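You operate a simulated robot arm through the tools that you are given. There is no shell and no other tool. Be economical: measure what you need, move in short steps, check, and stop when the job is done.

The job below is to be done with a simulated robot arm. You get a single attempt, and the scene is never put back.

JOB
Staple the pink sheaf and the cream sheaf.
Fine: fingers out of the slot, then one staple each, in the corner; each goes back to its slot; leave the third.
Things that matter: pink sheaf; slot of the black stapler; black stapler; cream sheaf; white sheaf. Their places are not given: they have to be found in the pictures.

The check looks at the end state, three seconds after you hand in, the way a careful person would. Anything else that was tipped, shoved, dropped, spilled or broken makes it a failure.

ROBOT AND FRAMES
A 7-joint arm with a two-finger parallel gripper, fixed in place. Base frame: the origin is at the foot of the arm, x ahead of it, y to its left, z up; the work surface is at about z = 0.008. Units: m, rad, N and s.
With the tool pointing down near the work surface it reaches from about 0.22 to 0.58 m from the base axis. Its first joint turns from -1.152 to 1.152 rad. Payload 2.5 kg.
The tool frame sits at the grasp point between the pads (the TCP): z along the fingers, y along the line on which they close. The tips reach 0.023 m beyond it. The gripper opens to 0.094 m. The fingers are 0.038 m wide and 0.01 m thick; the gripper's body (0.054 by 0.096 m) begins 0.039 m behind the TCP.
Orientation is that of the tool frame in the base frame, as [roll, pitch, yaw] about the fixed x, y, z axes, in that order (R = Rz(yaw) Ry(pitch) Rx(roll)). With the fingers straight down and closing along the base's y, the tool's x points along the base's -x, its y along +y and its z along -z.

CONTROLS
- The arm moves only by the tool nudge_tool. Its argument "moves" is a list of rows, each a list of 7 numbers: the shift along the base's x, y, z in units of 200 mm (1.0 is 200 mm), then the turn, a rotation vector about the base's x, y, z in units of 60 degrees (1.0 is 60 degrees), then the finger opening in m, from 0 to 0.094. In form: [[x, y, z, rx, ry, rz, grip], ...]. A call has 1 to 8 rows; each row is the pose to reach, as a shift and turn from the pose commanded when the call began. A call with a number of a shift or a turn outside -1 to 1 is refused whole. Each row takes 0.2 s and may step no farther than 0.05 m and 0.15 rad from the row before; otherwise, or with a gripper value out of range, the whole call is refused. Where a pose cannot be reached the arm comes as near as it can. A force on the tool above 40 N (or 10 N above the force at the start of the call, whichever is more), or a blocked arm, ends the call early, and 0.2 s more pass. The fingers move at their own pace (about 0.108 m/s each) and stop on an object; they squeeze with about 42 N. The grip force told is the motor's: it shows also when the fingers shut on nothing. Time passes only in rows, and 0.2 s behind the last, so rows that repeat a pose let the fingers close. The reply holds the time, the measured pose of the TCP, the force on the tool along the base axes, the opening and the grip force, in the units named above and with some noise.
- Cameras (640 x 400 px; columns grow to the right, rows downward): "scene" is fixed at [0.1013, -0.398, 0.5424]; the picture's right is [0.94, -0.35, 0.00], its down [-0.20, -0.53, -0.83] and it looks along [0.29, 0.77, -0.56] (base axes); focal length 321 px, centre (320, 200). "wrist" rides on the gripper at [-0.039, 0, -0.044] in the tool frame; the picture's right is [0.00, -1.00, 0.00], its down [0.97, 0.00, -0.24] and it looks along [0.24, 0.00, 0.97] (tool axes); focal length 218 px, centre (320, 200).
- grab_frame(camera): a new picture of that camera. It takes no simulated time.
- point_at(camera, pixels): for up to 12 pixels [column, row] of the newest picture of that camera ("zoom" is the newest enlarged one), the place [x, y, z] in the base frame of the surface seen there, good to about 0.002 m. It takes no simulated time.
- close_up(camera, box): a new picture of the part [left, top, right, bottom] of that camera's present view, enlarged. It takes no simulated time.
- job_done(): hands the job in; it is judged then, once.

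Work in short steps. Measure before you move; look again where a grasp or a placing could have gone wrong, and mend it. You have 80 turns and 38 pictures in all, those below and enlarged ones among them. Open the gripper and draw the arm clear of the work before you hand the job in, unless the task says otherwise; then end with one line.

The tools are called after "Call:" by a JSON object that holds its "api" and its "payload". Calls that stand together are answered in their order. nudge_tool: Moves the arm, as the interface text tells. Its arguments: {"type":"object","properties":{"moves":{"type":"array","items":{"type":"array","items":{"type":"number"}}}},"required":["moves"]} The other tools are called the same way: grab_frame (camera) takes a picture; point_at (camera, pixels) gives the place of the surface under pixels of a picture; close_up (camera, box) takes an enlarged picture of a part of a camera's view; job_done () hands the job in.

At the start:

```text
time_s: 0.0
eef_pos: [0.4001, -0.0243, 0.345]
ee_rot: [3.14, -0.001, -3.141]
force: [-0.1, 0.4, 0.8]
gripper_width: 0.0938
gripper_force: 0.2
```

scene: 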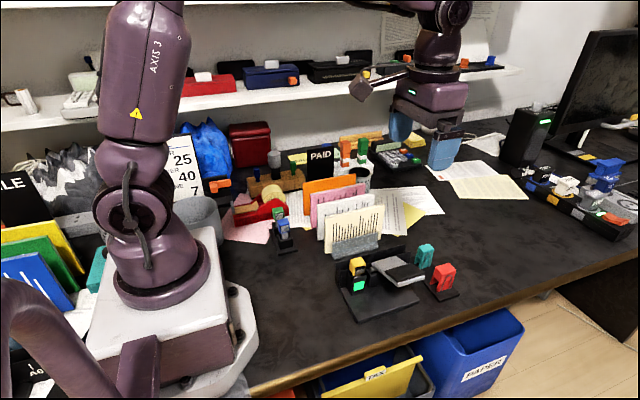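
wrist: 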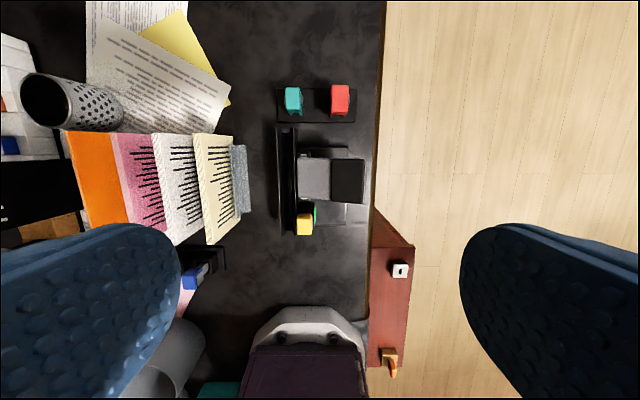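

The scene shows a rack with orange, pink, white and cream sheaves near (345,215) and a black device near (380,280). I zoom in on both.

Call:
{"api": "close_up", "payload": {"camera": "scene", "box": [320, 220, 480, 320]}}

Call:
{"api": "close_up", "payload": {"camera": "scene", "box": [260, 160, 420, 260]}}

Call:
{"api": "close_up", "payload": {"camera": "wrist", "box": [60, 70, 400, 280]}}

```text
4.00 times, centred on (400, 270) of scene
```

zoom: 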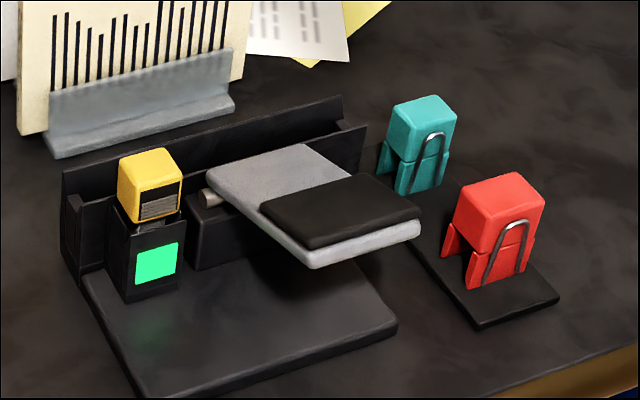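

```text
4.00 times, centred on (340, 210) of scene
```

zoom: 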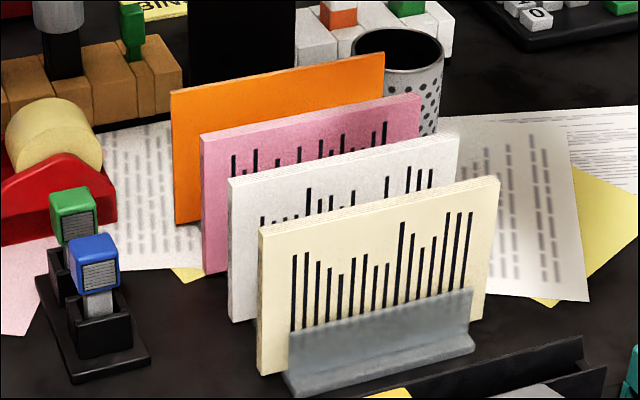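

```text
1.88 times, centred on (230, 175) of wrist
```

zoom: 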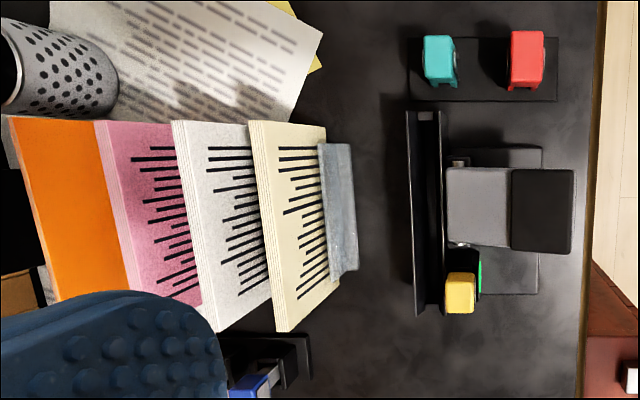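

I measure the slot, lever, magazine and sheaves in the last wrist zoom, where they are sharp.

Call:
{"api": "point_at", "payload": {"camera": "zoom", "pixels": [[410, 112], [442, 112], [416, 315], [426, 115], [426, 200], [428, 312], [450, 200], [505, 200], [512, 205], [570, 205], [460, 290], [520, 285]]}}

Call:
{"api": "point_at", "payload": {"camera": "zoom", "pixels": [[252, 124], [256, 123], [274, 328], [283, 328], [177, 122], [205, 328], [100, 124], [110, 124], [322, 145], [338, 272], [352, 145], [357, 268]]}}

```text
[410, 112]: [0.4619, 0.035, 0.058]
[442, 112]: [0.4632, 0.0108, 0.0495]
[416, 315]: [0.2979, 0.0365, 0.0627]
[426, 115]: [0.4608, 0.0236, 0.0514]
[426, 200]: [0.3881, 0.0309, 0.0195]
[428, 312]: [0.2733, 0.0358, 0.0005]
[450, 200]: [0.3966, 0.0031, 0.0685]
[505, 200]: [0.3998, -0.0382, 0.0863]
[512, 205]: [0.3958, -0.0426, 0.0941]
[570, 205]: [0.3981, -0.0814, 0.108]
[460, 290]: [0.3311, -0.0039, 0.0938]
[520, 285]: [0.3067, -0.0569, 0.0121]
```

```text
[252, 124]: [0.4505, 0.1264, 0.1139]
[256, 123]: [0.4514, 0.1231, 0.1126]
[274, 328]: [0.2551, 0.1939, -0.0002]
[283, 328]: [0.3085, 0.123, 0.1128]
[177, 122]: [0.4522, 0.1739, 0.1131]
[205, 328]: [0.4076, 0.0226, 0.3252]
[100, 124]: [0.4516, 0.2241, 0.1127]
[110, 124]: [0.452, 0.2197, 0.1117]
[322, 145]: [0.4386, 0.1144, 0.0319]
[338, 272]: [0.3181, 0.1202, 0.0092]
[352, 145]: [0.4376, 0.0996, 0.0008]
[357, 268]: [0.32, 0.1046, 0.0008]
```

Sheaves are about 145 mm long along x with tops at z≈0.113; the slot runs along x at y≈0.02. I lower the wrist camera to look into the slot.

Call:
{"api": "nudge_tool", "payload": {"moves": [[-0.05, 0.05, -0.15, 0, 0, 0, 0.094], [-0.1, 0.1, -0.3, 0, 0, 0, 0.094], [-0.15, 0.12, -0.5, 0, 0, 0, 0.094], [-0.15, 0.12, -0.5, 0, 0, 0, 0.094]]}}

Call:
{"api": "grab_frame", "payload": {"camera": "wrist"}}

Call:
{"api": "close_up", "payload": {"camera": "scene", "box": [328, 240, 408, 290]}}

```text
time_s: 1.0
eef_pos: [0.3684, 0.0005, 0.2441]
ee_rot: [-3.14, 0.0, -3.141]
force: [0.6, 0.2, -0.3]
gripper_width: 0.0943
gripper_force: 0.1
```

```text
32 pictures are left
```

wrist: 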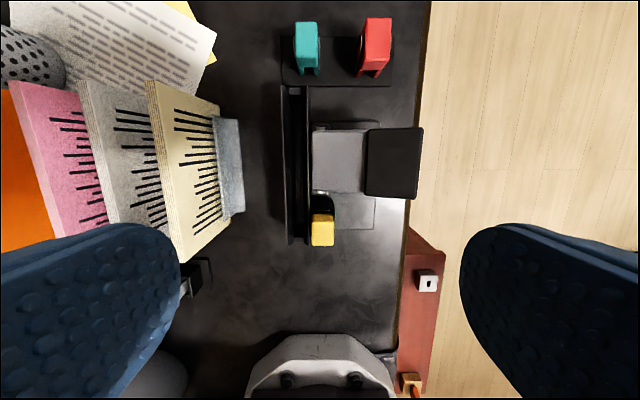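

```text
8.00 times, centred on (368, 265) of scene
```

zoom: 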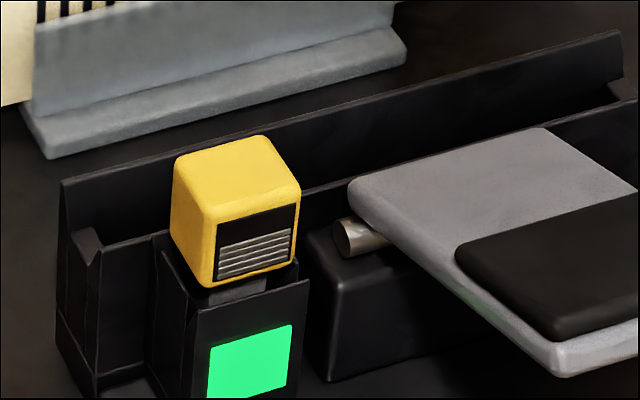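

The magazine (yellow) sits at the slot's -x end, light green. I zoom on the slot in the wrist view.

Call:
{"api": "close_up", "payload": {"camera": "wrist", "box": [260, 70, 440, 260]}}

Call:
{"api": "close_up", "payload": {"camera": "wrist", "box": [70, 60, 270, 270]}}

```text
2.11 times, centred on (350, 165) of wrist
```

zoom: 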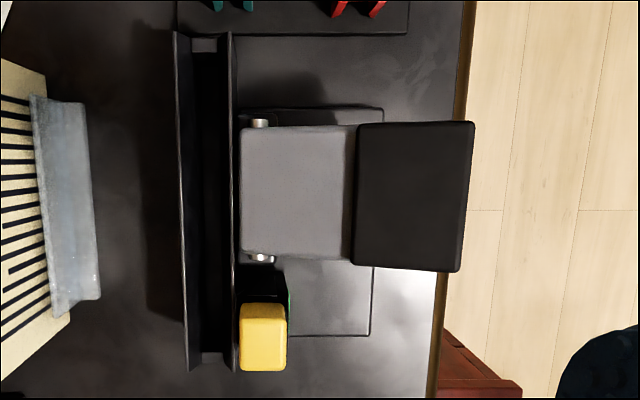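

```text
1.90 times, centred on (170, 165) of wrist
```

zoom: 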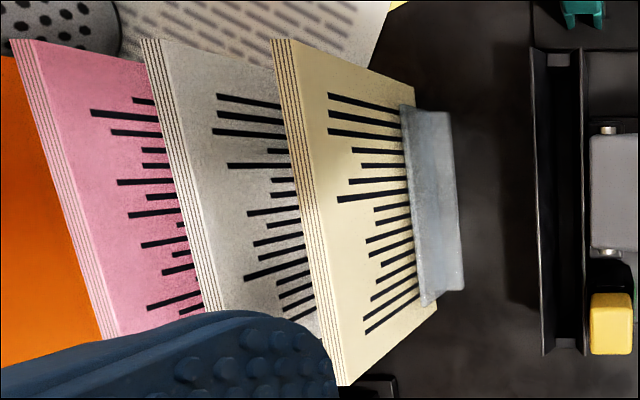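

Now measure thickness and slot walls/end stops in this zoom.

Call:
{"api": "point_at", "payload": {"camera": "zoom", "pixels": [[273, 45], [294, 45], [305, 210], [320, 210], [338, 378], [145, 45], [163, 45], [18, 48], [34, 48], [85, 250], [405, 115], [440, 115]]}}

Call:
{"api": "point_at", "payload": {"camera": "zoom", "pixels": [[535, 60], [582, 60], [558, 58], [562, 345], [575, 345], [588, 345], [585, 280], [541, 345], [560, 200], [572, 200], [610, 320], [558, 70]]}}

```text
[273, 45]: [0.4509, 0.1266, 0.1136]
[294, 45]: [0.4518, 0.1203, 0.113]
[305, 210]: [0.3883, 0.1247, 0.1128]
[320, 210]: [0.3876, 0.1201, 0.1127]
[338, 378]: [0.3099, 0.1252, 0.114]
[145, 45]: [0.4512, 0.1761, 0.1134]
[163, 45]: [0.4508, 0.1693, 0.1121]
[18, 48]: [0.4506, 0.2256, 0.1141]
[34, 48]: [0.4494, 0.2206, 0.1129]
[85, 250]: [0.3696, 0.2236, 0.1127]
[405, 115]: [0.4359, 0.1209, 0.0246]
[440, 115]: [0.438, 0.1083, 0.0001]
```

```text
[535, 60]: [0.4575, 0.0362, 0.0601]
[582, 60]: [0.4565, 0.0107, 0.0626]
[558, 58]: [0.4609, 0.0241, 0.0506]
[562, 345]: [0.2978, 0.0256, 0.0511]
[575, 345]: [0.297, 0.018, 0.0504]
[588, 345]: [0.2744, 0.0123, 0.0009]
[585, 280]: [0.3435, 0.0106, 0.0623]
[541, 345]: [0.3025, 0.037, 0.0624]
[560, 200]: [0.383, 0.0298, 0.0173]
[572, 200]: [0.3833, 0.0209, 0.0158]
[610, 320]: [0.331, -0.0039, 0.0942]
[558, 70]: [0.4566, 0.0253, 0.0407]
```

Sheaf ≈6.5 mm thick, x 0.307–0.453, so slot (x 0.298–0.461, y 0.011–0.036) is centred at the same x. I look straight down into the slot from closer to learn its bottom profile.

Call:
{"api": "nudge_tool", "payload": {"moves": [[-0.05, 0.06, -0.12, 0, 0, 0, 0.094], [-0.12, 0.115, -0.3, 0, 0, 0, 0.094], [-0.15, 0.115, -0.4, 0, 0, 0, 0.094], [-0.15, 0.115, -0.4, 0, 0, 0, 0.094]]}}

Call:
{"api": "close_up", "payload": {"camera": "wrist", "box": [240, 40, 440, 300]}}

```text
time_s: 2.0
eef_pos: [0.3387, 0.023, 0.1634]
ee_rot: [-3.141, 0.001, 3.14]
force: [-0.7, 1.0, 0.0]
gripper_width: 0.0939
gripper_force: 0.0
```

```text
1.54 times, centred on (340, 170) of wrist
```

zoom: 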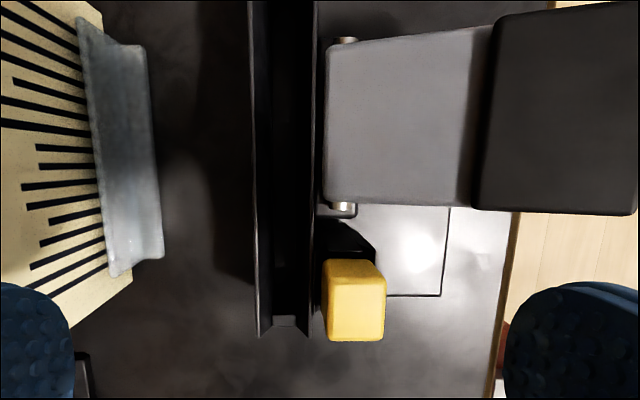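

The slot floor (dark strip, columns 275–312) is narrower than the mouth (255–318). I measure the cross profile at row 180.

Call:
{"api": "point_at", "payload": {"camera": "zoom", "pixels": [[255, 180], [262, 180], [268, 180], [274, 180], [280, 180], [288, 180], [296, 180], [302, 180], [307, 180], [311, 180], [315, 180], [319, 180]]}}

Call:
{"api": "point_at", "payload": {"camera": "zoom", "pixels": [[290, 310], [290, 316], [285, 321], [285, 326], [345, 275], [345, 335], [330, 190], [400, 150], [480, 120], [490, 120], [620, 110], [570, 110]]}}

```text
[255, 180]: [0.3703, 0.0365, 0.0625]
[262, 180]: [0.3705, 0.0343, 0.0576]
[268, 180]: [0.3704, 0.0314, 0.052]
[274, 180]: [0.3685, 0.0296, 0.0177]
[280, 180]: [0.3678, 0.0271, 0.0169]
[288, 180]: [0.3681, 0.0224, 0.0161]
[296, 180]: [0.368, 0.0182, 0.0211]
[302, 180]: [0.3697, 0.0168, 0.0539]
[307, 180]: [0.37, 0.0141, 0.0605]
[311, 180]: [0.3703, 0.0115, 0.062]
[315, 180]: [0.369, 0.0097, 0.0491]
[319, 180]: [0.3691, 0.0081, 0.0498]
```

```text
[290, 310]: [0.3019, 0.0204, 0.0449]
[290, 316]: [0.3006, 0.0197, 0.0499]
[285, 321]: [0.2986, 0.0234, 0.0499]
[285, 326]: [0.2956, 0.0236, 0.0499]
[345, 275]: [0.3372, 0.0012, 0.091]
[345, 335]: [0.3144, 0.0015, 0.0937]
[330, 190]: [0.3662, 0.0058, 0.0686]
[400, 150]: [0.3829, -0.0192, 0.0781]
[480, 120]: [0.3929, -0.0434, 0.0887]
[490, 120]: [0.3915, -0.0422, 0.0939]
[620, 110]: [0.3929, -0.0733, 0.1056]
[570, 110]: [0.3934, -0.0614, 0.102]
```

Slot straight part: y 0.0175–0.030, floor z≈0.016, centre y 0.0237. Lever pad centre ≈(0.393,-0.062,0.102). Now I rise and go above the cream sheaf (y≈0.1232, x 0.380) with fingers at 0.04.

Call:
{"api": "nudge_tool", "payload": {"moves": [[0.05, 0.1, 0.15, 0, 0, 0, 0.07], [0.1, 0.3, 0.15, 0, 0, 0, 0.04], [0.205, 0.502, 0.15, 0, 0, 0, 0.04], [0.205, 0.502, 0.0, 0, 0, 0, 0.04], [0.205, 0.502, 0.0, 0, 0, 0, 0.04]]}}

Call:
{"api": "grab_frame", "payload": {"camera": "wrist"}}

```text
time_s: 3.2
eef_pos: [0.3806, 0.1216, 0.1642]
ee_rot: [-3.14, 0.001, 3.141]
force: [-0.2, -0.1, 0.1]
gripper_width: 0.0396
gripper_force: 0.1
```

```text
27 pictures are left
```

wrist: 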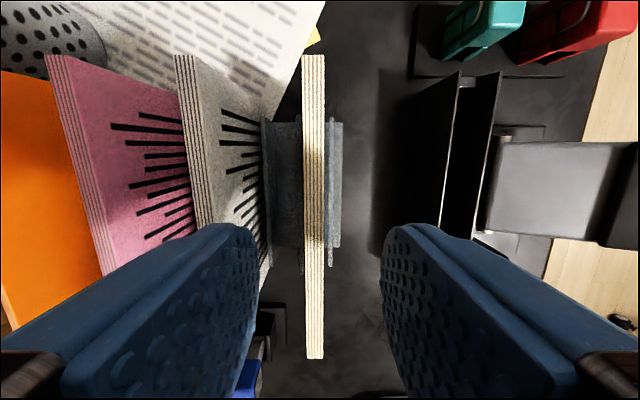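

The cream sheaf's top edge sits at columns 303–325, nearly centred. I measure its exact edges, plus the rack.

Call:
{"api": "point_at", "payload": {"camera": "wrist", "pixels": [[303, 100], [324, 100], [314, 60], [314, 354], [307, 300], [323, 300], [280, 180], [335, 180], [265, 130], [290, 130], [195, 120], [330, 258]]}}

```text
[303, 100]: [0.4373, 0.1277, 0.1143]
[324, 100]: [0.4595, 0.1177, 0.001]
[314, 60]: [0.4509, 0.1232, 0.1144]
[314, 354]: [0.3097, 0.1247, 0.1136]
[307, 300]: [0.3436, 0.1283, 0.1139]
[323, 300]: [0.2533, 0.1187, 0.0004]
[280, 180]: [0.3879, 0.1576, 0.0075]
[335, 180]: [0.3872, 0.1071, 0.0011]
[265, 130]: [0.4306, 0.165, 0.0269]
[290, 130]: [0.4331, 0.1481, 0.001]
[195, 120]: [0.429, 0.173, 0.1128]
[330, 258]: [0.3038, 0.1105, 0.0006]
```

Sheaf centre y≈0.1238, top z 0.114. I shift 2 mm, descend to TCP z≈0.106 and close.

Call:
{"api": "nudge_tool", "payload": {"moves": [[0, 0.01, -0.12, 0, 0, 0, 0.04], [0, 0.01, -0.22, 0, 0, 0, 0.04], [0, 0.01, -0.29, 0, 0, 0, 0.04], [0, 0.01, -0.29, 0, 0, 0, 0.02], [0, 0.01, -0.29, 0, 0, 0, 0.0], [0, 0.01, -0.29, 0, 0, 0, 0.0], [0, 0.01, -0.29, 0, 0, 0, 0.0]]}}

```text
time_s: 4.8
eef_pos: [0.3798, 0.1244, 0.1056]
ee_rot: [3.141, -0.001, -3.141]
force: [0.1, 0.4, -0.1]
gripper_width: 0.0084
gripper_force: 42.2
```

Gripped at 8.4 mm. I lift straight up 0.12 m and look.

Call:
{"api": "nudge_tool", "payload": {"moves": [[0, 0, 0.1, 0, 0, 0, 0.0], [0, 0, 0.25, 0, 0, 0, 0.0], [0, 0, 0.42, 0, 0, 0, 0.0], [0, 0, 0.6, 0, 0, 0, 0.0], [0, 0, 0.6, 0, 0, 0, 0.0]]}}

Call:
{"api": "grab_frame", "payload": {"camera": "scene"}}

```text
time_s: 6.0
eef_pos: [0.3808, 0.1243, 0.2285]
ee_rot: [-3.142, 0.0, 3.141]
force: [0.0, -0.1, -1.1]
gripper_width: 0.0084
gripper_force: 42.0
```

```text
26 pictures are left
```

scene: 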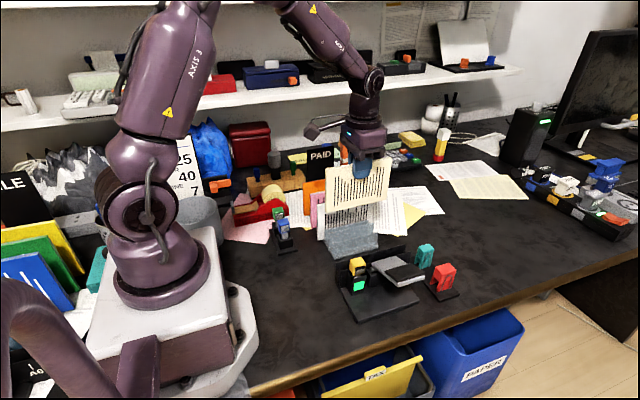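

The sheaf hangs level from the gripper. I zoom in to measure its bottom edge and the empty rack slot.

Call:
{"api": "close_up", "payload": {"camera": "scene", "box": [300, 155, 410, 265]}}

```text
3.64 times, centred on (355, 210) of scene
```

zoom: 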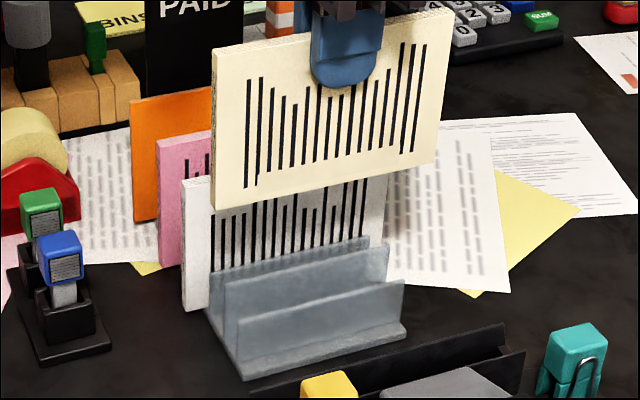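

Call:
{"api": "point_at", "payload": {"camera": "zoom", "pixels": [[222, 206], [330, 183], [430, 160], [222, 60], [434, 20], [226, 290], [300, 270], [238, 345], [320, 305], [300, 285], [385, 255], [403, 285]]}}

```text
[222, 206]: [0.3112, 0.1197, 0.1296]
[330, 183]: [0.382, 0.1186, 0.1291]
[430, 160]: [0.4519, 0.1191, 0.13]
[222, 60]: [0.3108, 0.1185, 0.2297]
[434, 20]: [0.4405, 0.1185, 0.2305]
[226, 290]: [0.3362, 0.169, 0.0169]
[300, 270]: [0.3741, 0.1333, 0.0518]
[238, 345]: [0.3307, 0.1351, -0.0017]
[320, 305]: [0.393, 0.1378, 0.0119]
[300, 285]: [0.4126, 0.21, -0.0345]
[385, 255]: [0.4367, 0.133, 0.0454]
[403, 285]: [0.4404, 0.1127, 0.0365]
```

Bottom edge is 0.100 below the TCP, so seated in the slot the TCP should be ≈0.116. I carry it to y 0.0237 above the slot.

Call:
{"api": "nudge_tool", "payload": {"moves": [[0, -0.12, 0, 0, 0, 0, 0.0], [0, -0.3, 0, 0, 0, 0, 0.0], [-0.005, -0.45, 0, 0, 0, 0, 0.0], [-0.005, -0.503, 0, 0, 0, 0, 0.0], [-0.005, -0.503, -0.1, 0, 0, 0, 0.0], [-0.005, -0.503, -0.25, 0, 0, 0, 0.0], [-0.005, -0.503, -0.25, 0, 0, 0, 0.0]]}}

Call:
{"api": "close_up", "payload": {"camera": "scene", "box": [320, 200, 460, 310]}}

```text
time_s: 7.6
eef_pos: [0.3783, 0.0243, 0.1772]
ee_rot: [3.141, 0.0, 3.141]
force: [0.1, 0.6, -1.8]
gripper_width: 0.0083
gripper_force: 42.2
```

```text
3.64 times, centred on (390, 255) of scene
```

zoom: 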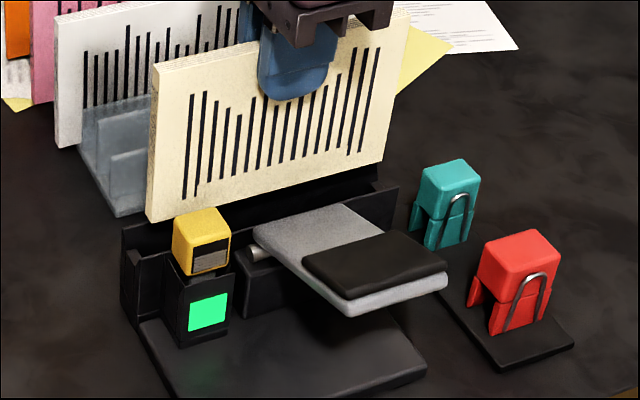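

Aligned above the slot, edge between the end stops. I lower to TCP ≈0.117.

Call:
{"api": "nudge_tool", "payload": {"moves": [[0, -0.003, -0.1, 0, 0, 0, 0.0], [0, -0.003, -0.2, 0, 0, 0, 0.0], [0, -0.003, -0.26, 0, 0, 0, 0.0], [0, -0.003, -0.3, 0, 0, 0, 0.0], [0, -0.003, -0.3, 0, 0, 0, 0.0]]}}

Call:
{"api": "close_up", "payload": {"camera": "scene", "box": [320, 200, 460, 310]}}

```text
time_s: 8.8
eef_pos: [0.38, 0.0217, 0.1154]
ee_rot: [3.14, 0.001, 3.141]
force: [-1.1, 6.9, 0.8]
gripper_width: 0.0083
gripper_force: 42.0
```

```text
3.64 times, centred on (390, 255) of scene
```

zoom: 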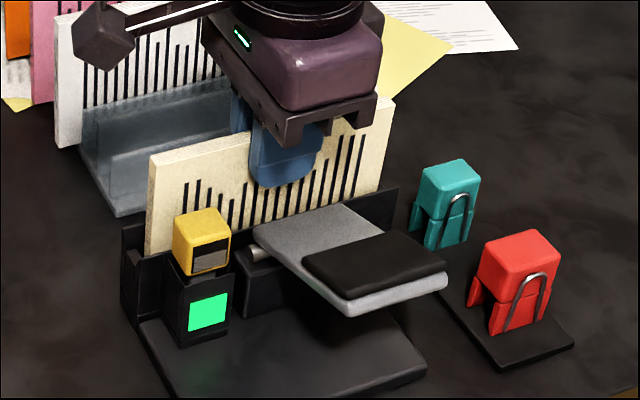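

Seated (z 0.1154), with a 7 N side force from the front wall; I ease +y 2 mm and then open to 0.03.

Call:
{"api": "nudge_tool", "payload": {"moves": [[0, 0.008, 0, 0, 0, 0, 0.0], [0, 0.008, 0, 0, 0, 0, 0.0], [0, 0.008, 0, 0, 0, 0, 0.015], [0, 0.008, 0, 0, 0, 0, 0.03], [0, 0.008, 0, 0, 0, 0, 0.03]]}}

Call:
{"api": "grab_frame", "payload": {"camera": "wrist"}}

```text
time_s: 10.0
eef_pos: [0.3789, 0.0235, 0.1166]
ee_rot: [-3.14, -0.001, -3.14]
force: [-0.1, 0.2, -0.2]
gripper_width: 0.0299
gripper_force: 0.0
```

```text
22 pictures are left
```

wrist: 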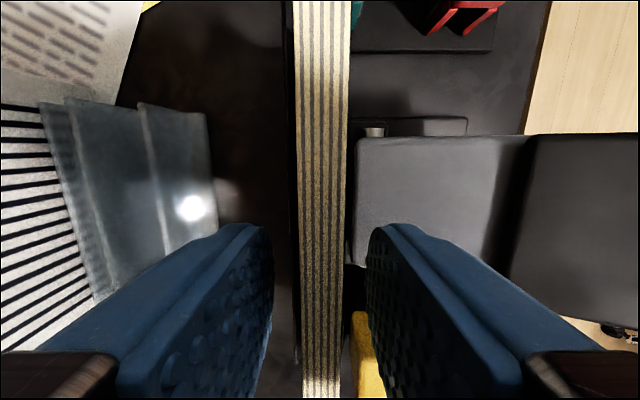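

Sheaf stands free between the fingers. I retreat upward, close the fingers and go over the lever pad.

Call:
{"api": "nudge_tool", "payload": {"moves": [[0, 0, 0.1, 0, 0, 0, 0.03], [0, 0, 0.25, 0, 0, 0, 0.03], [0, 0, 0.42, 0, 0, 0, 0.03], [0.03, -0.2, 0.42, 0, 0, 0, 0.0], [0.07, -0.43, 0.42, 0, 0, 0, 0.0], [0.07, -0.43, 0.25, 0, 0, 0, 0.0], [0.07, -0.43, 0.1, 0, 0, 0, 0.0], [0.07, -0.43, 0.1, 0, 0, 0, 0.0]]}}

Call:
{"api": "close_up", "payload": {"camera": "scene", "box": [320, 200, 460, 310]}}

```text
time_s: 11.8
eef_pos: [0.3923, -0.0634, 0.1368]
ee_rot: [-3.141, 0.0, 3.14]
force: [0.3, 0.1, 0.8]
gripper_width: 0.0
gripper_force: 41.9
```

```text
3.64 times, centred on (390, 255) of scene
```

zoom: 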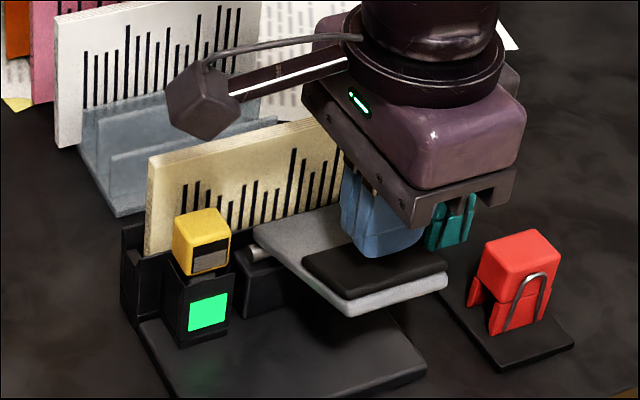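

Fingertips are right over the pad, light still green. I press down in small steps, to about 20 mm lower first.

Call:
{"api": "nudge_tool", "payload": {"moves": [[0, 0, -0.03, 0, 0, 0, 0.0], [0, 0, -0.06, 0, 0, 0, 0.0], [0, 0, -0.09, 0, 0, 0, 0.0], [0, 0, -0.12, 0, 0, 0, 0.0], [0, 0, -0.15, 0, 0, 0, 0.0]]}}

```text
time_s: 13.0
eef_pos: [0.3932, -0.0637, 0.1065]
ee_rot: [-3.139, 0.004, 3.141]
force: [0.7, -15.8, 18.4]
gripper_width: 0.0
gripper_force: 42.0
```

Call:
{"api": "close_up", "payload": {"camera": "scene", "box": [320, 200, 460, 310]}}

```text
3.64 times, centred on (390, 255) of scene
```

zoom: 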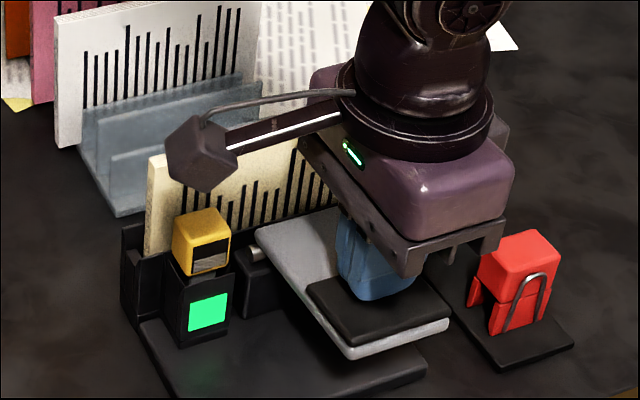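

The lever has gone part way with ≈18 N; light unchanged. I press on in smaller steps.

Call:
{"api": "nudge_tool", "payload": {"moves": [[0, 0, -0.02, 0, 0, 0, 0.0], [0, 0, -0.04, 0, 0, 0, 0.0], [0, 0, -0.06, 0, 0, 0, 0.0], [0, 0, -0.08, 0, 0, 0, 0.0]]}}

Call:
{"api": "close_up", "payload": {"camera": "scene", "box": [320, 200, 460, 310]}}

```text
time_s: 13.6
eef_pos: [0.394, -0.0641, 0.1026]
ee_rot: [-3.139, 0.0, 3.14]
force: [-6.4, 1.1, 15.1]
gripper_width: 0.0
gripper_force: 42.5
stopped in row 2: the force on the tool passed its limit (the readings are from after the stop); the commanded pose is now the measured one
```

```text
3.64 times, centred on (390, 255) of scene
```

zoom: 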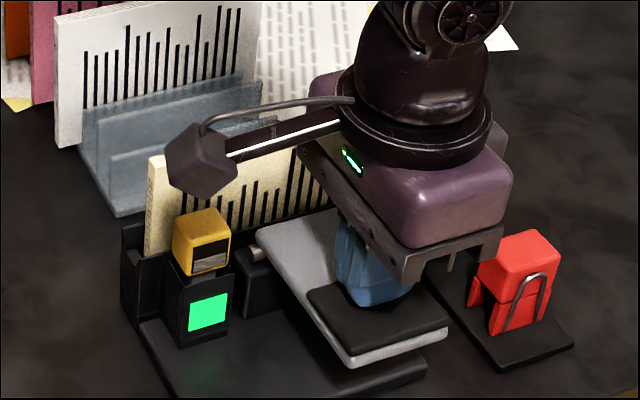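

The force limit tripped with the lever at its stop. I lift off and inspect the sheaf's corner and the magazine.

Call:
{"api": "nudge_tool", "payload": {"moves": [[0, 0, 0.1, 0, 0, 0, 0.0], [0, 0, 0.25, 0, 0, 0, 0.0], [0, 0, 0.45, 0, 0, 0, 0.0], [0.1, -0.2, 0.55, 0, 0, 0, 0.0], [0.1, -0.2, 0.55, 0, 0, 0, 0.0]]}}

Call:
{"api": "close_up", "payload": {"camera": "scene", "box": [328, 225, 408, 285]}}

```text
time_s: 14.8
eef_pos: [0.412, -0.105, 0.2143]
ee_rot: [-3.139, 0.002, 3.14]
force: [-0.2, 0.6, 0.0]
gripper_width: 0.0
gripper_force: 42.4
```

```text
6.67 times, centred on (368, 255) of scene
```

zoom: 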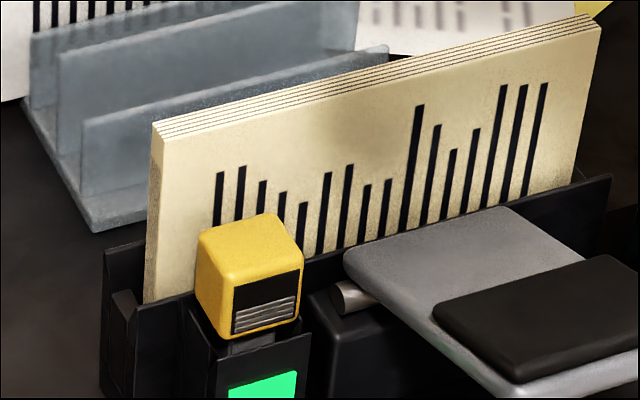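

The staple stack dropped from 5 lines to about 4, so one fired. I measure where the sheaf top is now.

Call:
{"api": "point_at", "payload": {"camera": "zoom", "pixels": [[160, 130], [250, 110], [380, 75], [375, 79], [380, 69], [500, 40], [590, 20], [155, 290], [380, 120], [300, 160]]}}

```text
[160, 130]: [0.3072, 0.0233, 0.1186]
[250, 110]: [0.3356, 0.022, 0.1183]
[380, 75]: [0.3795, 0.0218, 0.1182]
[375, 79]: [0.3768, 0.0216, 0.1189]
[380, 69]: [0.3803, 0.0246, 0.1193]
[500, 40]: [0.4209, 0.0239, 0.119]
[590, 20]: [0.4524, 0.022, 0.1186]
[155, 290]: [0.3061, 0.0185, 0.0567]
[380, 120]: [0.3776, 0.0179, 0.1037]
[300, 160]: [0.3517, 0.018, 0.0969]
```

Sheaf stands upright, centre y≈0.0225. I return over it with fingers at 0.03, descend and grip.

Call:
{"api": "nudge_tool", "payload": {"moves": [[-0.04, 0.2, 0, 0, 0, 0, 0.03], [-0.1, 0.42, 0, 0, 0, 0, 0.03], [-0.16, 0.637, 0, 0, 0, 0, 0.03], [-0.16, 0.637, -0.2, 0, 0, 0, 0.03], [-0.16, 0.637, -0.4, 0, 0, 0, 0.03], [-0.16, 0.637, -0.5, 0, 0, 0, 0.03], [-0.16, 0.637, -0.5, 0, 0, 0, 0.03]]}}

Call:
{"api": "nudge_tool", "payload": {"moves": [[0, 0, 0, 0, 0, 0, 0.015], [0, 0, 0, 0, 0, 0, 0.0], [0, 0, 0, 0, 0, 0, 0.0]]}}

```text
time_s: 16.4
eef_pos: [0.3828, 0.0234, 0.112]
ee_rot: [-3.139, 0.003, 3.14]
force: [-0.2, 0.5, -1.1]
gripper_width: 0.03
gripper_force: 0.1
```

```text
time_s: 17.2
eef_pos: [0.3823, 0.0243, 0.1114]
ee_rot: [-3.137, 0.0, 3.141]
force: [0.1, 0.2, 0.0]
gripper_width: 0.0083
gripper_force: 41.9
```

Gripped. Lift straight up and look at the corner.

Call:
{"api": "nudge_tool", "payload": {"moves": [[0, 0, 0.1, 0, 0, 0, 0.0], [0, 0, 0.25, 0, 0, 0, 0.0], [0, 0, 0.42, 0, 0, 0, 0.0], [0, 0, 0.6, 0, 0, 0, 0.0], [0, 0, 0.6, 0, 0, 0, 0.0]]}}

Call:
{"api": "close_up", "payload": {"camera": "scene", "box": [320, 160, 440, 280]}}

```text
time_s: 18.4
eef_pos: [0.3806, 0.0228, 0.2293]
ee_rot: [-3.139, 0.001, 3.141]
force: [-0.4, 0.0, -0.7]
gripper_width: 0.0086
gripper_force: 42.0
```

```text
3.33 times, centred on (380, 220) of scene
```

zoom: 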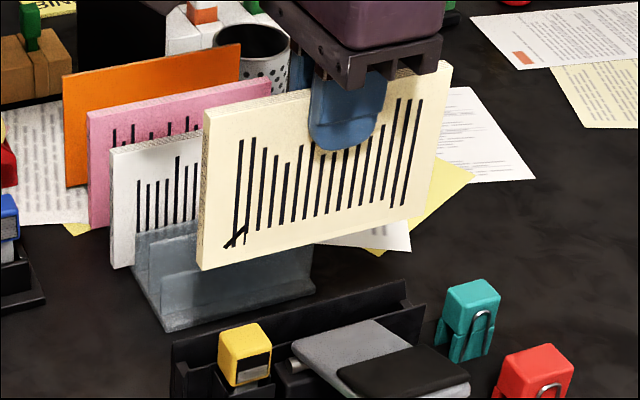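

A staple shows in the lower-left corner (235,237). I measure the bottom edge and the rack walls for the return.

Call:
{"api": "point_at", "payload": {"camera": "zoom", "pixels": [[207, 266], [320, 238], [405, 216], [207, 130], [440, 90], [235, 237], [146, 245], [165, 275], [180, 325], [300, 250], [312, 288], [245, 372]]}}

```text
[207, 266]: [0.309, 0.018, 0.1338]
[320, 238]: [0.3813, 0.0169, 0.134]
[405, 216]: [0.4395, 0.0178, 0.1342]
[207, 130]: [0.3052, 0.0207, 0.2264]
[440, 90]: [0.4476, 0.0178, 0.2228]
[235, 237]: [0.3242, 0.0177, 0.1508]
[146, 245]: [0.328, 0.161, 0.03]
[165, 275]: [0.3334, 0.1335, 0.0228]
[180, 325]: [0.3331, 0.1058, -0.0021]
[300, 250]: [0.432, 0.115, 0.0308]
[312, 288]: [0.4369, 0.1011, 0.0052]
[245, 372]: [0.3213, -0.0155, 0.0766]
```

Bottom is 0.0955 below TCP. I carry it back over its rack slot (y 0.124) at this height, then lower partway.

Call:
{"api": "nudge_tool", "payload": {"moves": [[0, 0.12, 0, 0, 0, 0, 0.0], [0, 0.3, 0, 0, 0, 0, 0.0], [0, 0.45, 0, 0, 0, 0, 0.0], [0, 0.503, 0, 0, 0, 0, 0.0], [0, 0.503, -0.15, 0, 0, 0, 0.0], [0, 0.503, -0.3, 0, 0, 0, 0.0], [0, 0.503, -0.34, 0, 0, 0, 0.0], [0, 0.503, -0.34, 0, 0, 0, 0.0]]}}

Call:
{"api": "close_up", "payload": {"camera": "scene", "box": [290, 160, 410, 270]}}

```text
time_s: 20.2
eef_pos: [0.3814, 0.1258, 0.161]
ee_rot: [-3.138, 0.002, 3.14]
force: [-0.4, 0.9, -1.2]
gripper_width: 0.0083
gripper_force: 41.6
```

```text
3.64 times, centred on (350, 215) of scene
```

zoom: 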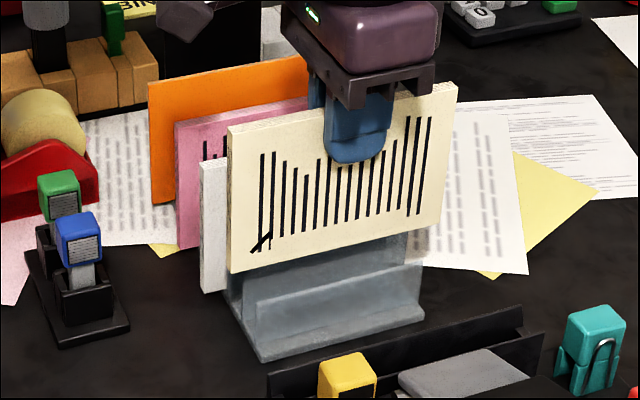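

Position y 0.1258; I correct −1.5 mm and lower to TCP ≈0.1025.

Call:
{"api": "nudge_tool", "payload": {"moves": [[0, -0.008, -0.05, 0, 0, 0, 0.0], [0, -0.008, -0.13, 0, 0, 0, 0.0], [0, -0.008, -0.2, 0, 0, 0, 0.0], [0, -0.008, -0.26, 0, 0, 0, 0.0], [0, -0.008, -0.29, 0, 0, 0, 0.0], [0, -0.008, -0.29, 0, 0, 0, 0.0]]}}

Call:
{"api": "close_up", "payload": {"camera": "scene", "box": [290, 160, 410, 270]}}

```text
time_s: 21.6
eef_pos: [0.3809, 0.1216, 0.1038]
ee_rot: [-3.138, 0.002, 3.137]
force: [-0.2, -0.3, -0.5]
gripper_width: 0.0085
gripper_force: 41.8
```

```text
3.64 times, centred on (350, 215) of scene
```

zoom: 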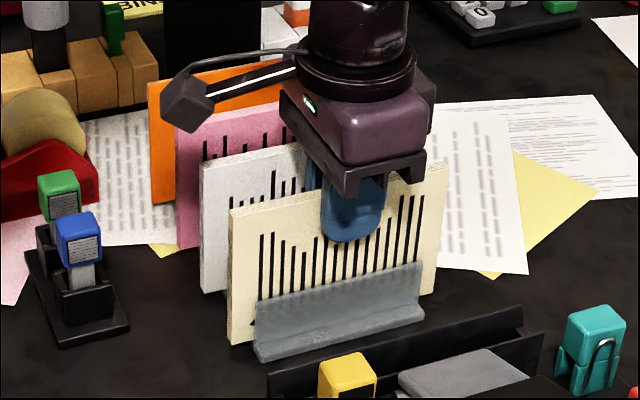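

Sheaf is inside its rack slot. I lower 2 mm, release, and rise.

Call:
{"api": "nudge_tool", "payload": {"moves": [[0, 0.005, -0.01, 0, 0, 0, 0.0], [0, 0.005, -0.01, 0, 0, 0, 0.015], [0, 0.005, -0.01, 0, 0, 0, 0.03], [0, 0.005, -0.01, 0, 0, 0, 0.03], [0, 0.005, 0.1, 0, 0, 0, 0.03], [0, 0.005, 0.25, 0, 0, 0, 0.03], [0, 0.005, 0.45, 0, 0, 0, 0.03]]}}

Call:
{"api": "nudge_tool", "payload": {"moves": [[0, 0.15, 0, 0, 0, 0, 0.035], [0, 0.33, 0, 0, 0, 0, 0.04], [0, 0.495, 0, 0, 0, 0, 0.04], [0, 0.495, -0.12, 0, 0, 0, 0.04], [0, 0.495, -0.12, 0, 0, 0, 0.04]]}}

Call:
{"api": "grab_frame", "payload": {"camera": "wrist"}}

```text
time_s: 23.2
eef_pos: [0.3805, 0.1222, 0.1941]
ee_rot: [-3.138, 0.0, 3.141]
force: [0.6, 0.0, 0.7]
gripper_width: 0.0301
gripper_force: 0.1
```

```text
time_s: 24.4
eef_pos: [0.3812, 0.2224, 0.1702]
ee_rot: [-3.138, 0.002, 3.139]
force: [0.3, 1.1, -0.2]
gripper_width: 0.0402
gripper_force: 0.0
```

```text
14 pictures are left
```

wrist: 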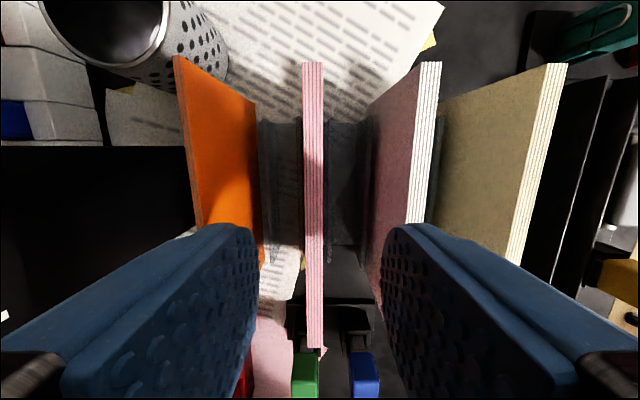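

Pink edge is at columns 303–322. I measure it, and check that cream and white stand upright.

Call:
{"api": "point_at", "payload": {"camera": "wrist", "pixels": [[312, 70], [312, 200], [314, 340], [305, 150], [321, 150], [424, 130], [429, 70], [548, 80], [537, 150], [515, 255], [180, 70], [200, 180]]}}

```text
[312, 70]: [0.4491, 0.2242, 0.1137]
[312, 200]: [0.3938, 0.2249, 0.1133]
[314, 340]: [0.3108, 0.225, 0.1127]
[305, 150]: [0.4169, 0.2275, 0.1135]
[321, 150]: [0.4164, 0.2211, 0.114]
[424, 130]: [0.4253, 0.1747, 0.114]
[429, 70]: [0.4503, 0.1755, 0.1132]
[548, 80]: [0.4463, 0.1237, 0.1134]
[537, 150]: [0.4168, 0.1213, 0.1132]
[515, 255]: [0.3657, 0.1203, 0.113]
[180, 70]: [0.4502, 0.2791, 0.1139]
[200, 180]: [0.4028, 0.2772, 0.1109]
```

Pink centre y≈0.2245, top 0.1135; cream and white upright. I shift +2 mm, descend to TCP ≈0.105 and grip.

Call:
{"api": "nudge_tool", "payload": {"moves": [[0, 0.009, -0.12, 0, 0, 0, 0.04], [0, 0.009, -0.24, 0, 0, 0, 0.04], [0, 0.009, -0.32, 0, 0, 0, 0.04], [0, 0.009, -0.32, 0, 0, 0, 0.02], [0, 0.009, -0.32, 0, 0, 0, 0.0], [0, 0.009, -0.32, 0, 0, 0, 0.0], [0, 0.009, -0.32, 0, 0, 0, 0.0]]}}

Call:
{"api": "nudge_tool", "payload": {"moves": [[0, 0, 0.1, 0, 0, 0, 0.0], [0, 0, 0.25, 0, 0, 0, 0.0], [0, 0, 0.45, 0, 0, 0, 0.0], [0, 0, 0.67, 0, 0, 0, 0.0], [0, 0, 0.67, 0, 0, 0, 0.0]]}}

Call:
{"api": "close_up", "payload": {"camera": "scene", "box": [290, 130, 420, 260]}}

```text
time_s: 26.0
eef_pos: [0.383, 0.2252, 0.1076]
ee_rot: [-3.138, 0.003, 3.142]
force: [-0.9, -0.4, 0.6]
gripper_width: 0.008
gripper_force: 42.3
```

```text
time_s: 27.2
eef_pos: [0.3829, 0.2226, 0.2426]
ee_rot: [-3.137, 0.003, 3.14]
force: [0.6, -0.2, -0.7]
gripper_width: 0.0084
gripper_force: 41.6
```

```text
3.08 times, centred on (355, 195) of scene
```

zoom: 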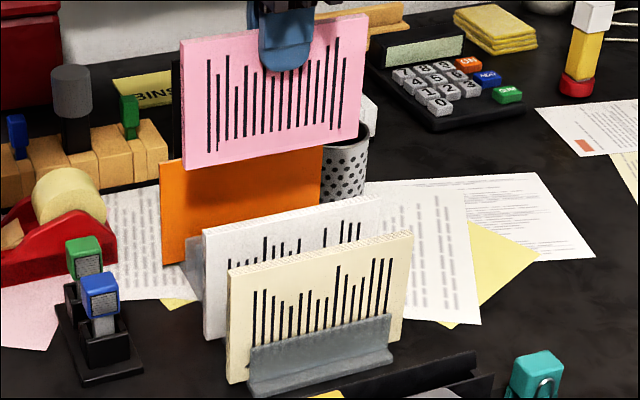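

Call:
{"api": "point_at", "payload": {"camera": "zoom", "pixels": [[188, 166], [260, 153], [350, 138], [188, 100], [355, 60], [235, 375], [400, 330]]}}

```text
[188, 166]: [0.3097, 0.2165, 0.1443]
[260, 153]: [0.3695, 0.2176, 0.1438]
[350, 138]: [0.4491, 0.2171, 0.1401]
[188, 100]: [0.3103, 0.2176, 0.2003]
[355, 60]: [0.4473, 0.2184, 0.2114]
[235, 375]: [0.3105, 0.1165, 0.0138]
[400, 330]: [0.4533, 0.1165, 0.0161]
```

Bottom edge 0.100 below TCP, clearing the other sheaves by ~28 mm. I carry it over to the slot.

Call:
{"api": "nudge_tool", "payload": {"moves": [[0, -0.15, 0, 0, 0, 0, 0.0], [0, -0.36, 0, 0, 0, 0, 0.0], [0, -0.58, 0, 0, 0, 0, 0.0], [0, -0.8, 0, 0, 0, 0, 0.0], [-0.006, -0.95, 0, 0, 0, 0, 0.0], [-0.006, -0.995, 0, 0, 0, 0, 0.0], [-0.006, -0.995, -0.15, 0, 0, 0, 0.0], [-0.006, -0.995, -0.25, 0, 0, 0, 0.0]]}}

Call:
{"api": "nudge_tool", "payload": {"moves": [[0, 0, 0, 0, 0, 0, 0.0]]}}

```text
time_s: 29.0
eef_pos: [0.3814, 0.0259, 0.189]
ee_rot: [-3.139, 0.003, -3.141]
force: [-0.5, -0.1, -1.1]
gripper_width: 0.0086
gripper_force: 42.2
```

```text
time_s: 29.4
eef_pos: [0.3819, 0.0259, 0.1878]
ee_rot: [-3.137, 0.002, 3.137]
force: [0.2, 0.5, -1.1]
gripper_width: 0.0085
gripper_force: 41.8
```

y reads 0.0259; I shift −2.2 mm and lower to TCP ≈0.117.

Call:
{"api": "nudge_tool", "payload": {"moves": [[-0.005, -0.011, -0.08, 0, 0, 0, 0.0], [-0.005, -0.011, -0.18, 0, 0, 0, 0.0], [-0.005, -0.011, -0.27, 0, 0, 0, 0.0], [-0.005, -0.011, -0.32, 0, 0, 0, 0.0], [-0.005, -0.011, -0.35, 0, 0, 0, 0.0], [-0.005, -0.011, -0.35, 0, 0, 0, 0.0]]}}

Call:
{"api": "close_up", "payload": {"camera": "scene", "box": [320, 200, 460, 310]}}

```text
time_s: 30.8
eef_pos: [0.3788, 0.0243, 0.1198]
ee_rot: [-3.138, 0.001, 3.139]
force: [1.6, 0.3, -2.0]
gripper_width: 0.0082
gripper_force: 42.2
```

```text
3.64 times, centred on (390, 255) of scene
```

zoom: 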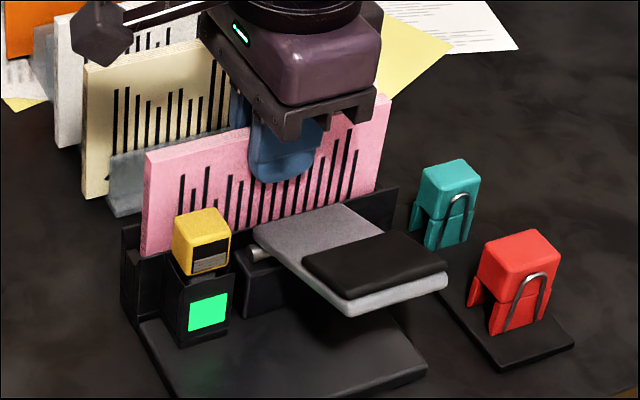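

In the slot but ~3 mm high; I lower 3.5 mm more, then release, rise and go over the lever pad.

Call:
{"api": "nudge_tool", "payload": {"moves": [[0, 0, -0.018, 0, 0, 0, 0.0], [0, 0, -0.018, 0, 0, 0, 0.0], [0, 0, -0.018, 0, 0, 0, 0.015], [0, 0, -0.018, 0, 0, 0, 0.03], [0, 0, -0.018, 0, 0, 0, 0.03], [0, 0, 0.1, 0, 0, 0, 0.03], [0, 0, 0.25, 0, 0, 0, 0.03], [0, 0, 0.42, 0, 0, 0, 0.03]]}}

Call:
{"api": "nudge_tool", "payload": {"moves": [[0.03, -0.2, 0, 0, 0, 0, 0.0], [0.07, -0.43, 0, 0, 0, 0, 0.0], [0.07, -0.43, -0.17, 0, 0, 0, 0.0], [0.07, -0.43, -0.31, 0, 0, 0, 0.0], [0.07, -0.43, -0.31, 0, 0, 0, 0.0]]}}

Call:
{"api": "close_up", "payload": {"camera": "scene", "box": [320, 200, 460, 310]}}

```text
time_s: 32.6
eef_pos: [0.3815, 0.022, 0.2036]
ee_rot: [-3.138, 0.004, 3.14]
force: [-0.6, -0.3, -0.2]
gripper_width: 0.0298
gripper_force: 0.0
```

```text
time_s: 33.8
eef_pos: [0.3951, -0.0634, 0.1456]
ee_rot: [-3.138, 0.003, 3.14]
force: [-0.5, 0.0, -0.5]
gripper_width: 0.0
gripper_force: 42.2
```

```text
3.64 times, centred on (390, 255) of scene
```

zoom: 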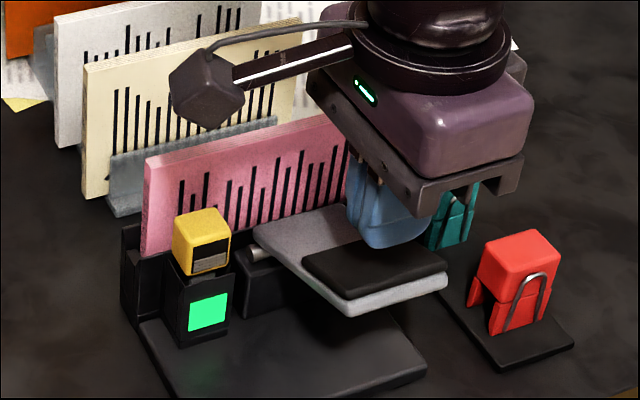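

Pink stands in the slot, light green. I press in one monotonic stroke until the stop is felt, as before at TCP≈0.1026.

Call:
{"api": "nudge_tool", "payload": {"moves": [[0, 0, -0.05, 0, 0, 0, 0.0], [0, 0, -0.09, 0, 0, 0, 0.0], [0, 0, -0.12, 0, 0, 0, 0.0], [0, 0, -0.15, 0, 0, 0, 0.0], [0, 0, -0.18, 0, 0, 0, 0.0], [0, 0, -0.2, 0, 0, 0, 0.0], [0, 0, -0.22, 0, 0, 0, 0.0], [0, 0, -0.24, 0, 0, 0, 0.0]]}}

```text
time_s: 35.5
eef_pos: [0.3948, -0.0655, 0.1013]
ee_rot: [-3.137, 0.008, 3.14]
force: [-5.6, 1.6, 15.3]
gripper_width: 0.0
gripper_force: 41.9
stopped in row 8: the force on the tool passed its limit (the readings are from after the stop); the commanded pose is now the measured one
```

Same stop reached (0.1013). I lift off and inspect.

Call:
{"api": "nudge_tool", "payload": {"moves": [[0, 0, 0.1, 0, 0, 0, 0.0], [0, 0, 0.25, 0, 0, 0, 0.0], [0, 0, 0.45, 0, 0, 0, 0.0], [0.1, -0.2, 0.55, 0, 0, 0, 0.0], [0.1, -0.2, 0.55, 0, 0, 0, 0.0]]}}

Call:
{"api": "close_up", "payload": {"camera": "scene", "box": [328, 225, 408, 285]}}

```text
time_s: 36.6
eef_pos: [0.4132, -0.1051, 0.2106]
ee_rot: [-3.138, 0.005, -3.142]
force: [-0.2, -0.1, 0.5]
gripper_width: 0.0
gripper_force: 41.9
```

```text
6.67 times, centred on (368, 255) of scene
```

zoom: 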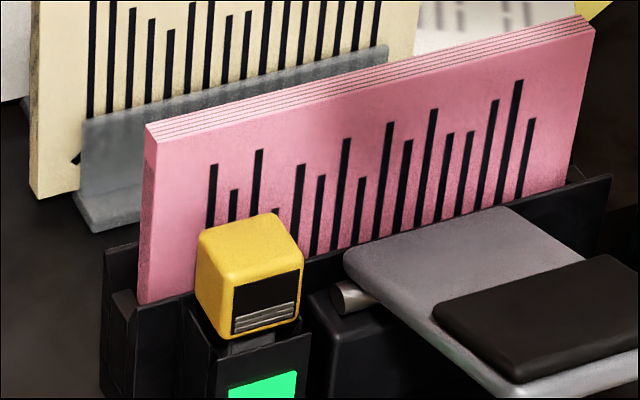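

Stack is down one more line (≈3). I measure the pink top edge before gripping.

Call:
{"api": "point_at", "payload": {"camera": "zoom", "pixels": [[152, 132], [250, 107], [375, 79], [380, 70], [500, 42], [588, 22], [150, 290], [380, 120], [300, 160]]}}

```text
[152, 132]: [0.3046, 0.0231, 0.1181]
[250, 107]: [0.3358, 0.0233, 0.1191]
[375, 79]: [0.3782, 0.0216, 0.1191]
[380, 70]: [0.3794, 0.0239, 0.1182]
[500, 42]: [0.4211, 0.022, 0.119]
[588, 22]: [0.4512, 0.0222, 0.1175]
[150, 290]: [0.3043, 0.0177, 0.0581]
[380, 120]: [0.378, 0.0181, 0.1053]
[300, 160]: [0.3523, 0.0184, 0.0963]
```

Same standing position. I go back over it, descend, grip.

Call:
{"api": "nudge_tool", "payload": {"moves": [[-0.04, 0.2, 0, 0, 0, 0, 0.03], [-0.1, 0.42, 0, 0, 0, 0, 0.03], [-0.165, 0.637, 0, 0, 0, 0, 0.03], [-0.165, 0.637, -0.2, 0, 0, 0, 0.03], [-0.165, 0.637, -0.4, 0, 0, 0, 0.03], [-0.165, 0.637, -0.49, 0, 0, 0, 0.03], [-0.165, 0.637, -0.49, 0, 0, 0, 0.03]]}}

Call:
{"api": "nudge_tool", "payload": {"moves": [[0, 0, 0, 0, 0, 0, 0.015], [0, 0, 0, 0, 0, 0, 0.0], [0, 0, 0, 0, 0, 0, 0.0]]}}

Call:
{"api": "nudge_tool", "payload": {"moves": [[0, 0, 0.1, 0, 0, 0, 0.0], [0, 0, 0.25, 0, 0, 0, 0.0], [0, 0, 0.45, 0, 0, 0, 0.0], [0, 0, 0.66, 0, 0, 0, 0.0], [0, 0, 0.66, 0, 0, 0, 0.0]]}}

Call:
{"api": "close_up", "payload": {"camera": "scene", "box": [310, 150, 440, 280]}}

```text
time_s: 38.2
eef_pos: [0.3808, 0.0197, 0.1133]
ee_rot: [-3.135, 0.008, 3.139]
force: [0.4, -0.2, 0.7]
gripper_width: 0.0301
gripper_force: 0.1
```

```text
time_s: 39.0
eef_pos: [0.3815, 0.0229, 0.1128]
ee_rot: [-3.137, 0.007, -3.141]
force: [0.1, 11.2, -2.6]
gripper_width: 0.0086
gripper_force: 42.2
```

```text
time_s: 40.2
eef_pos: [0.3799, 0.022, 0.2465]
ee_rot: [-3.136, 0.004, 3.14]
force: [0.4, -0.5, -0.7]
gripper_width: 0.0082
gripper_force: 41.9
```

```text
3.08 times, centred on (375, 215) of scene
```

zoom: 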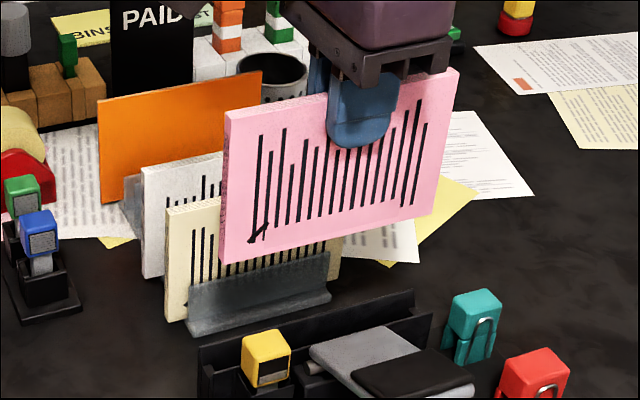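

The pink staple shows at (258,233). I measure the bottom edge height.

Call:
{"api": "point_at", "payload": {"camera": "zoom", "pixels": [[227, 259], [330, 236], [430, 212], [227, 150], [450, 90], [258, 233]]}}

```text
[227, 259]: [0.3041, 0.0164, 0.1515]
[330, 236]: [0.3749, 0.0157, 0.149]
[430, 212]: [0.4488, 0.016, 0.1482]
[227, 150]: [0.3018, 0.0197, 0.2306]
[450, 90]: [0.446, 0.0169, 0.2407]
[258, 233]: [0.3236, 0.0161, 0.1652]
```

Offset 0.098 and sheaf ~3 mm toward −x. I carry it back to y≈0.222 at this height.

Call:
{"api": "nudge_tool", "payload": {"moves": [[0, 0.15, 0, 0, 0, 0, 0.0], [0, 0.36, 0, 0, 0, 0, 0.0], [0.01, 0.58, 0, 0, 0, 0, 0.0], [0.017, 0.8, 0, 0, 0, 0, 0.0], [0.017, 0.95, 0, 0, 0, 0, 0.0], [0.017, 1.0, 0, 0, 0, 0, 0.0], [0.017, 1.0, 0, 0, 0, 0, 0.0]]}}

Call:
{"api": "nudge_tool", "payload": {"moves": [[0, 0.003, -0.1, 0, 0, 0, 0.0], [0, 0.003, -0.25, 0, 0, 0, 0.0], [0, 0.003, -0.38, 0, 0, 0, 0.0], [0, 0.003, -0.38, 0, 0, 0, 0.0]]}}

Call:
{"api": "grab_frame", "payload": {"camera": "wrist"}}

```text
time_s: 41.9
eef_pos: [0.3846, 0.2208, 0.2464]
ee_rot: [-3.135, 0.006, 3.14]
force: [0.9, -0.3, 0.1]
gripper_width: 0.0082
gripper_force: 42.2
```

```text
time_s: 42.9
eef_pos: [0.3829, 0.2217, 0.1679]
ee_rot: [-3.137, 0.006, 3.141]
force: [-0.5, -0.9, -0.6]
gripper_width: 0.0087
gripper_force: 42.5
```

```text
8 pictures are left
```

wrist: 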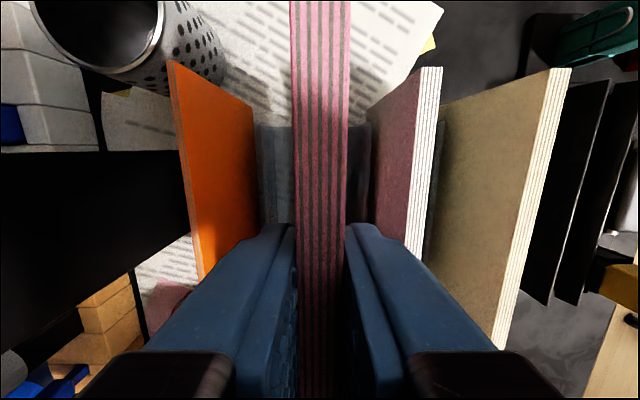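

Rack walls show both sides (≈275,150 and ≈360,150). I measure them to centre the sheaf.

Call:
{"api": "point_at", "payload": {"camera": "wrist", "pixels": [[264, 160], [275, 160], [285, 160], [290, 160], [353, 160], [358, 160], [364, 160], [370, 140], [320, 100], [310, 20], [437, 120], [430, 180]]}}

```text
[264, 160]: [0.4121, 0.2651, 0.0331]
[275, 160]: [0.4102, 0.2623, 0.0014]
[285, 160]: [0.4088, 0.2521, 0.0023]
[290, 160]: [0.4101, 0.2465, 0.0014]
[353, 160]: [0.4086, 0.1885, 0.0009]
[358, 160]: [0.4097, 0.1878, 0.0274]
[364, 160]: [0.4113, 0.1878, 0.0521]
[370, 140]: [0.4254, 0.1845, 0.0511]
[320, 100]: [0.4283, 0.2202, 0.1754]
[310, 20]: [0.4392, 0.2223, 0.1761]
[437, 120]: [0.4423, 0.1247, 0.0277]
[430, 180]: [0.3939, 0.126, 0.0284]
```

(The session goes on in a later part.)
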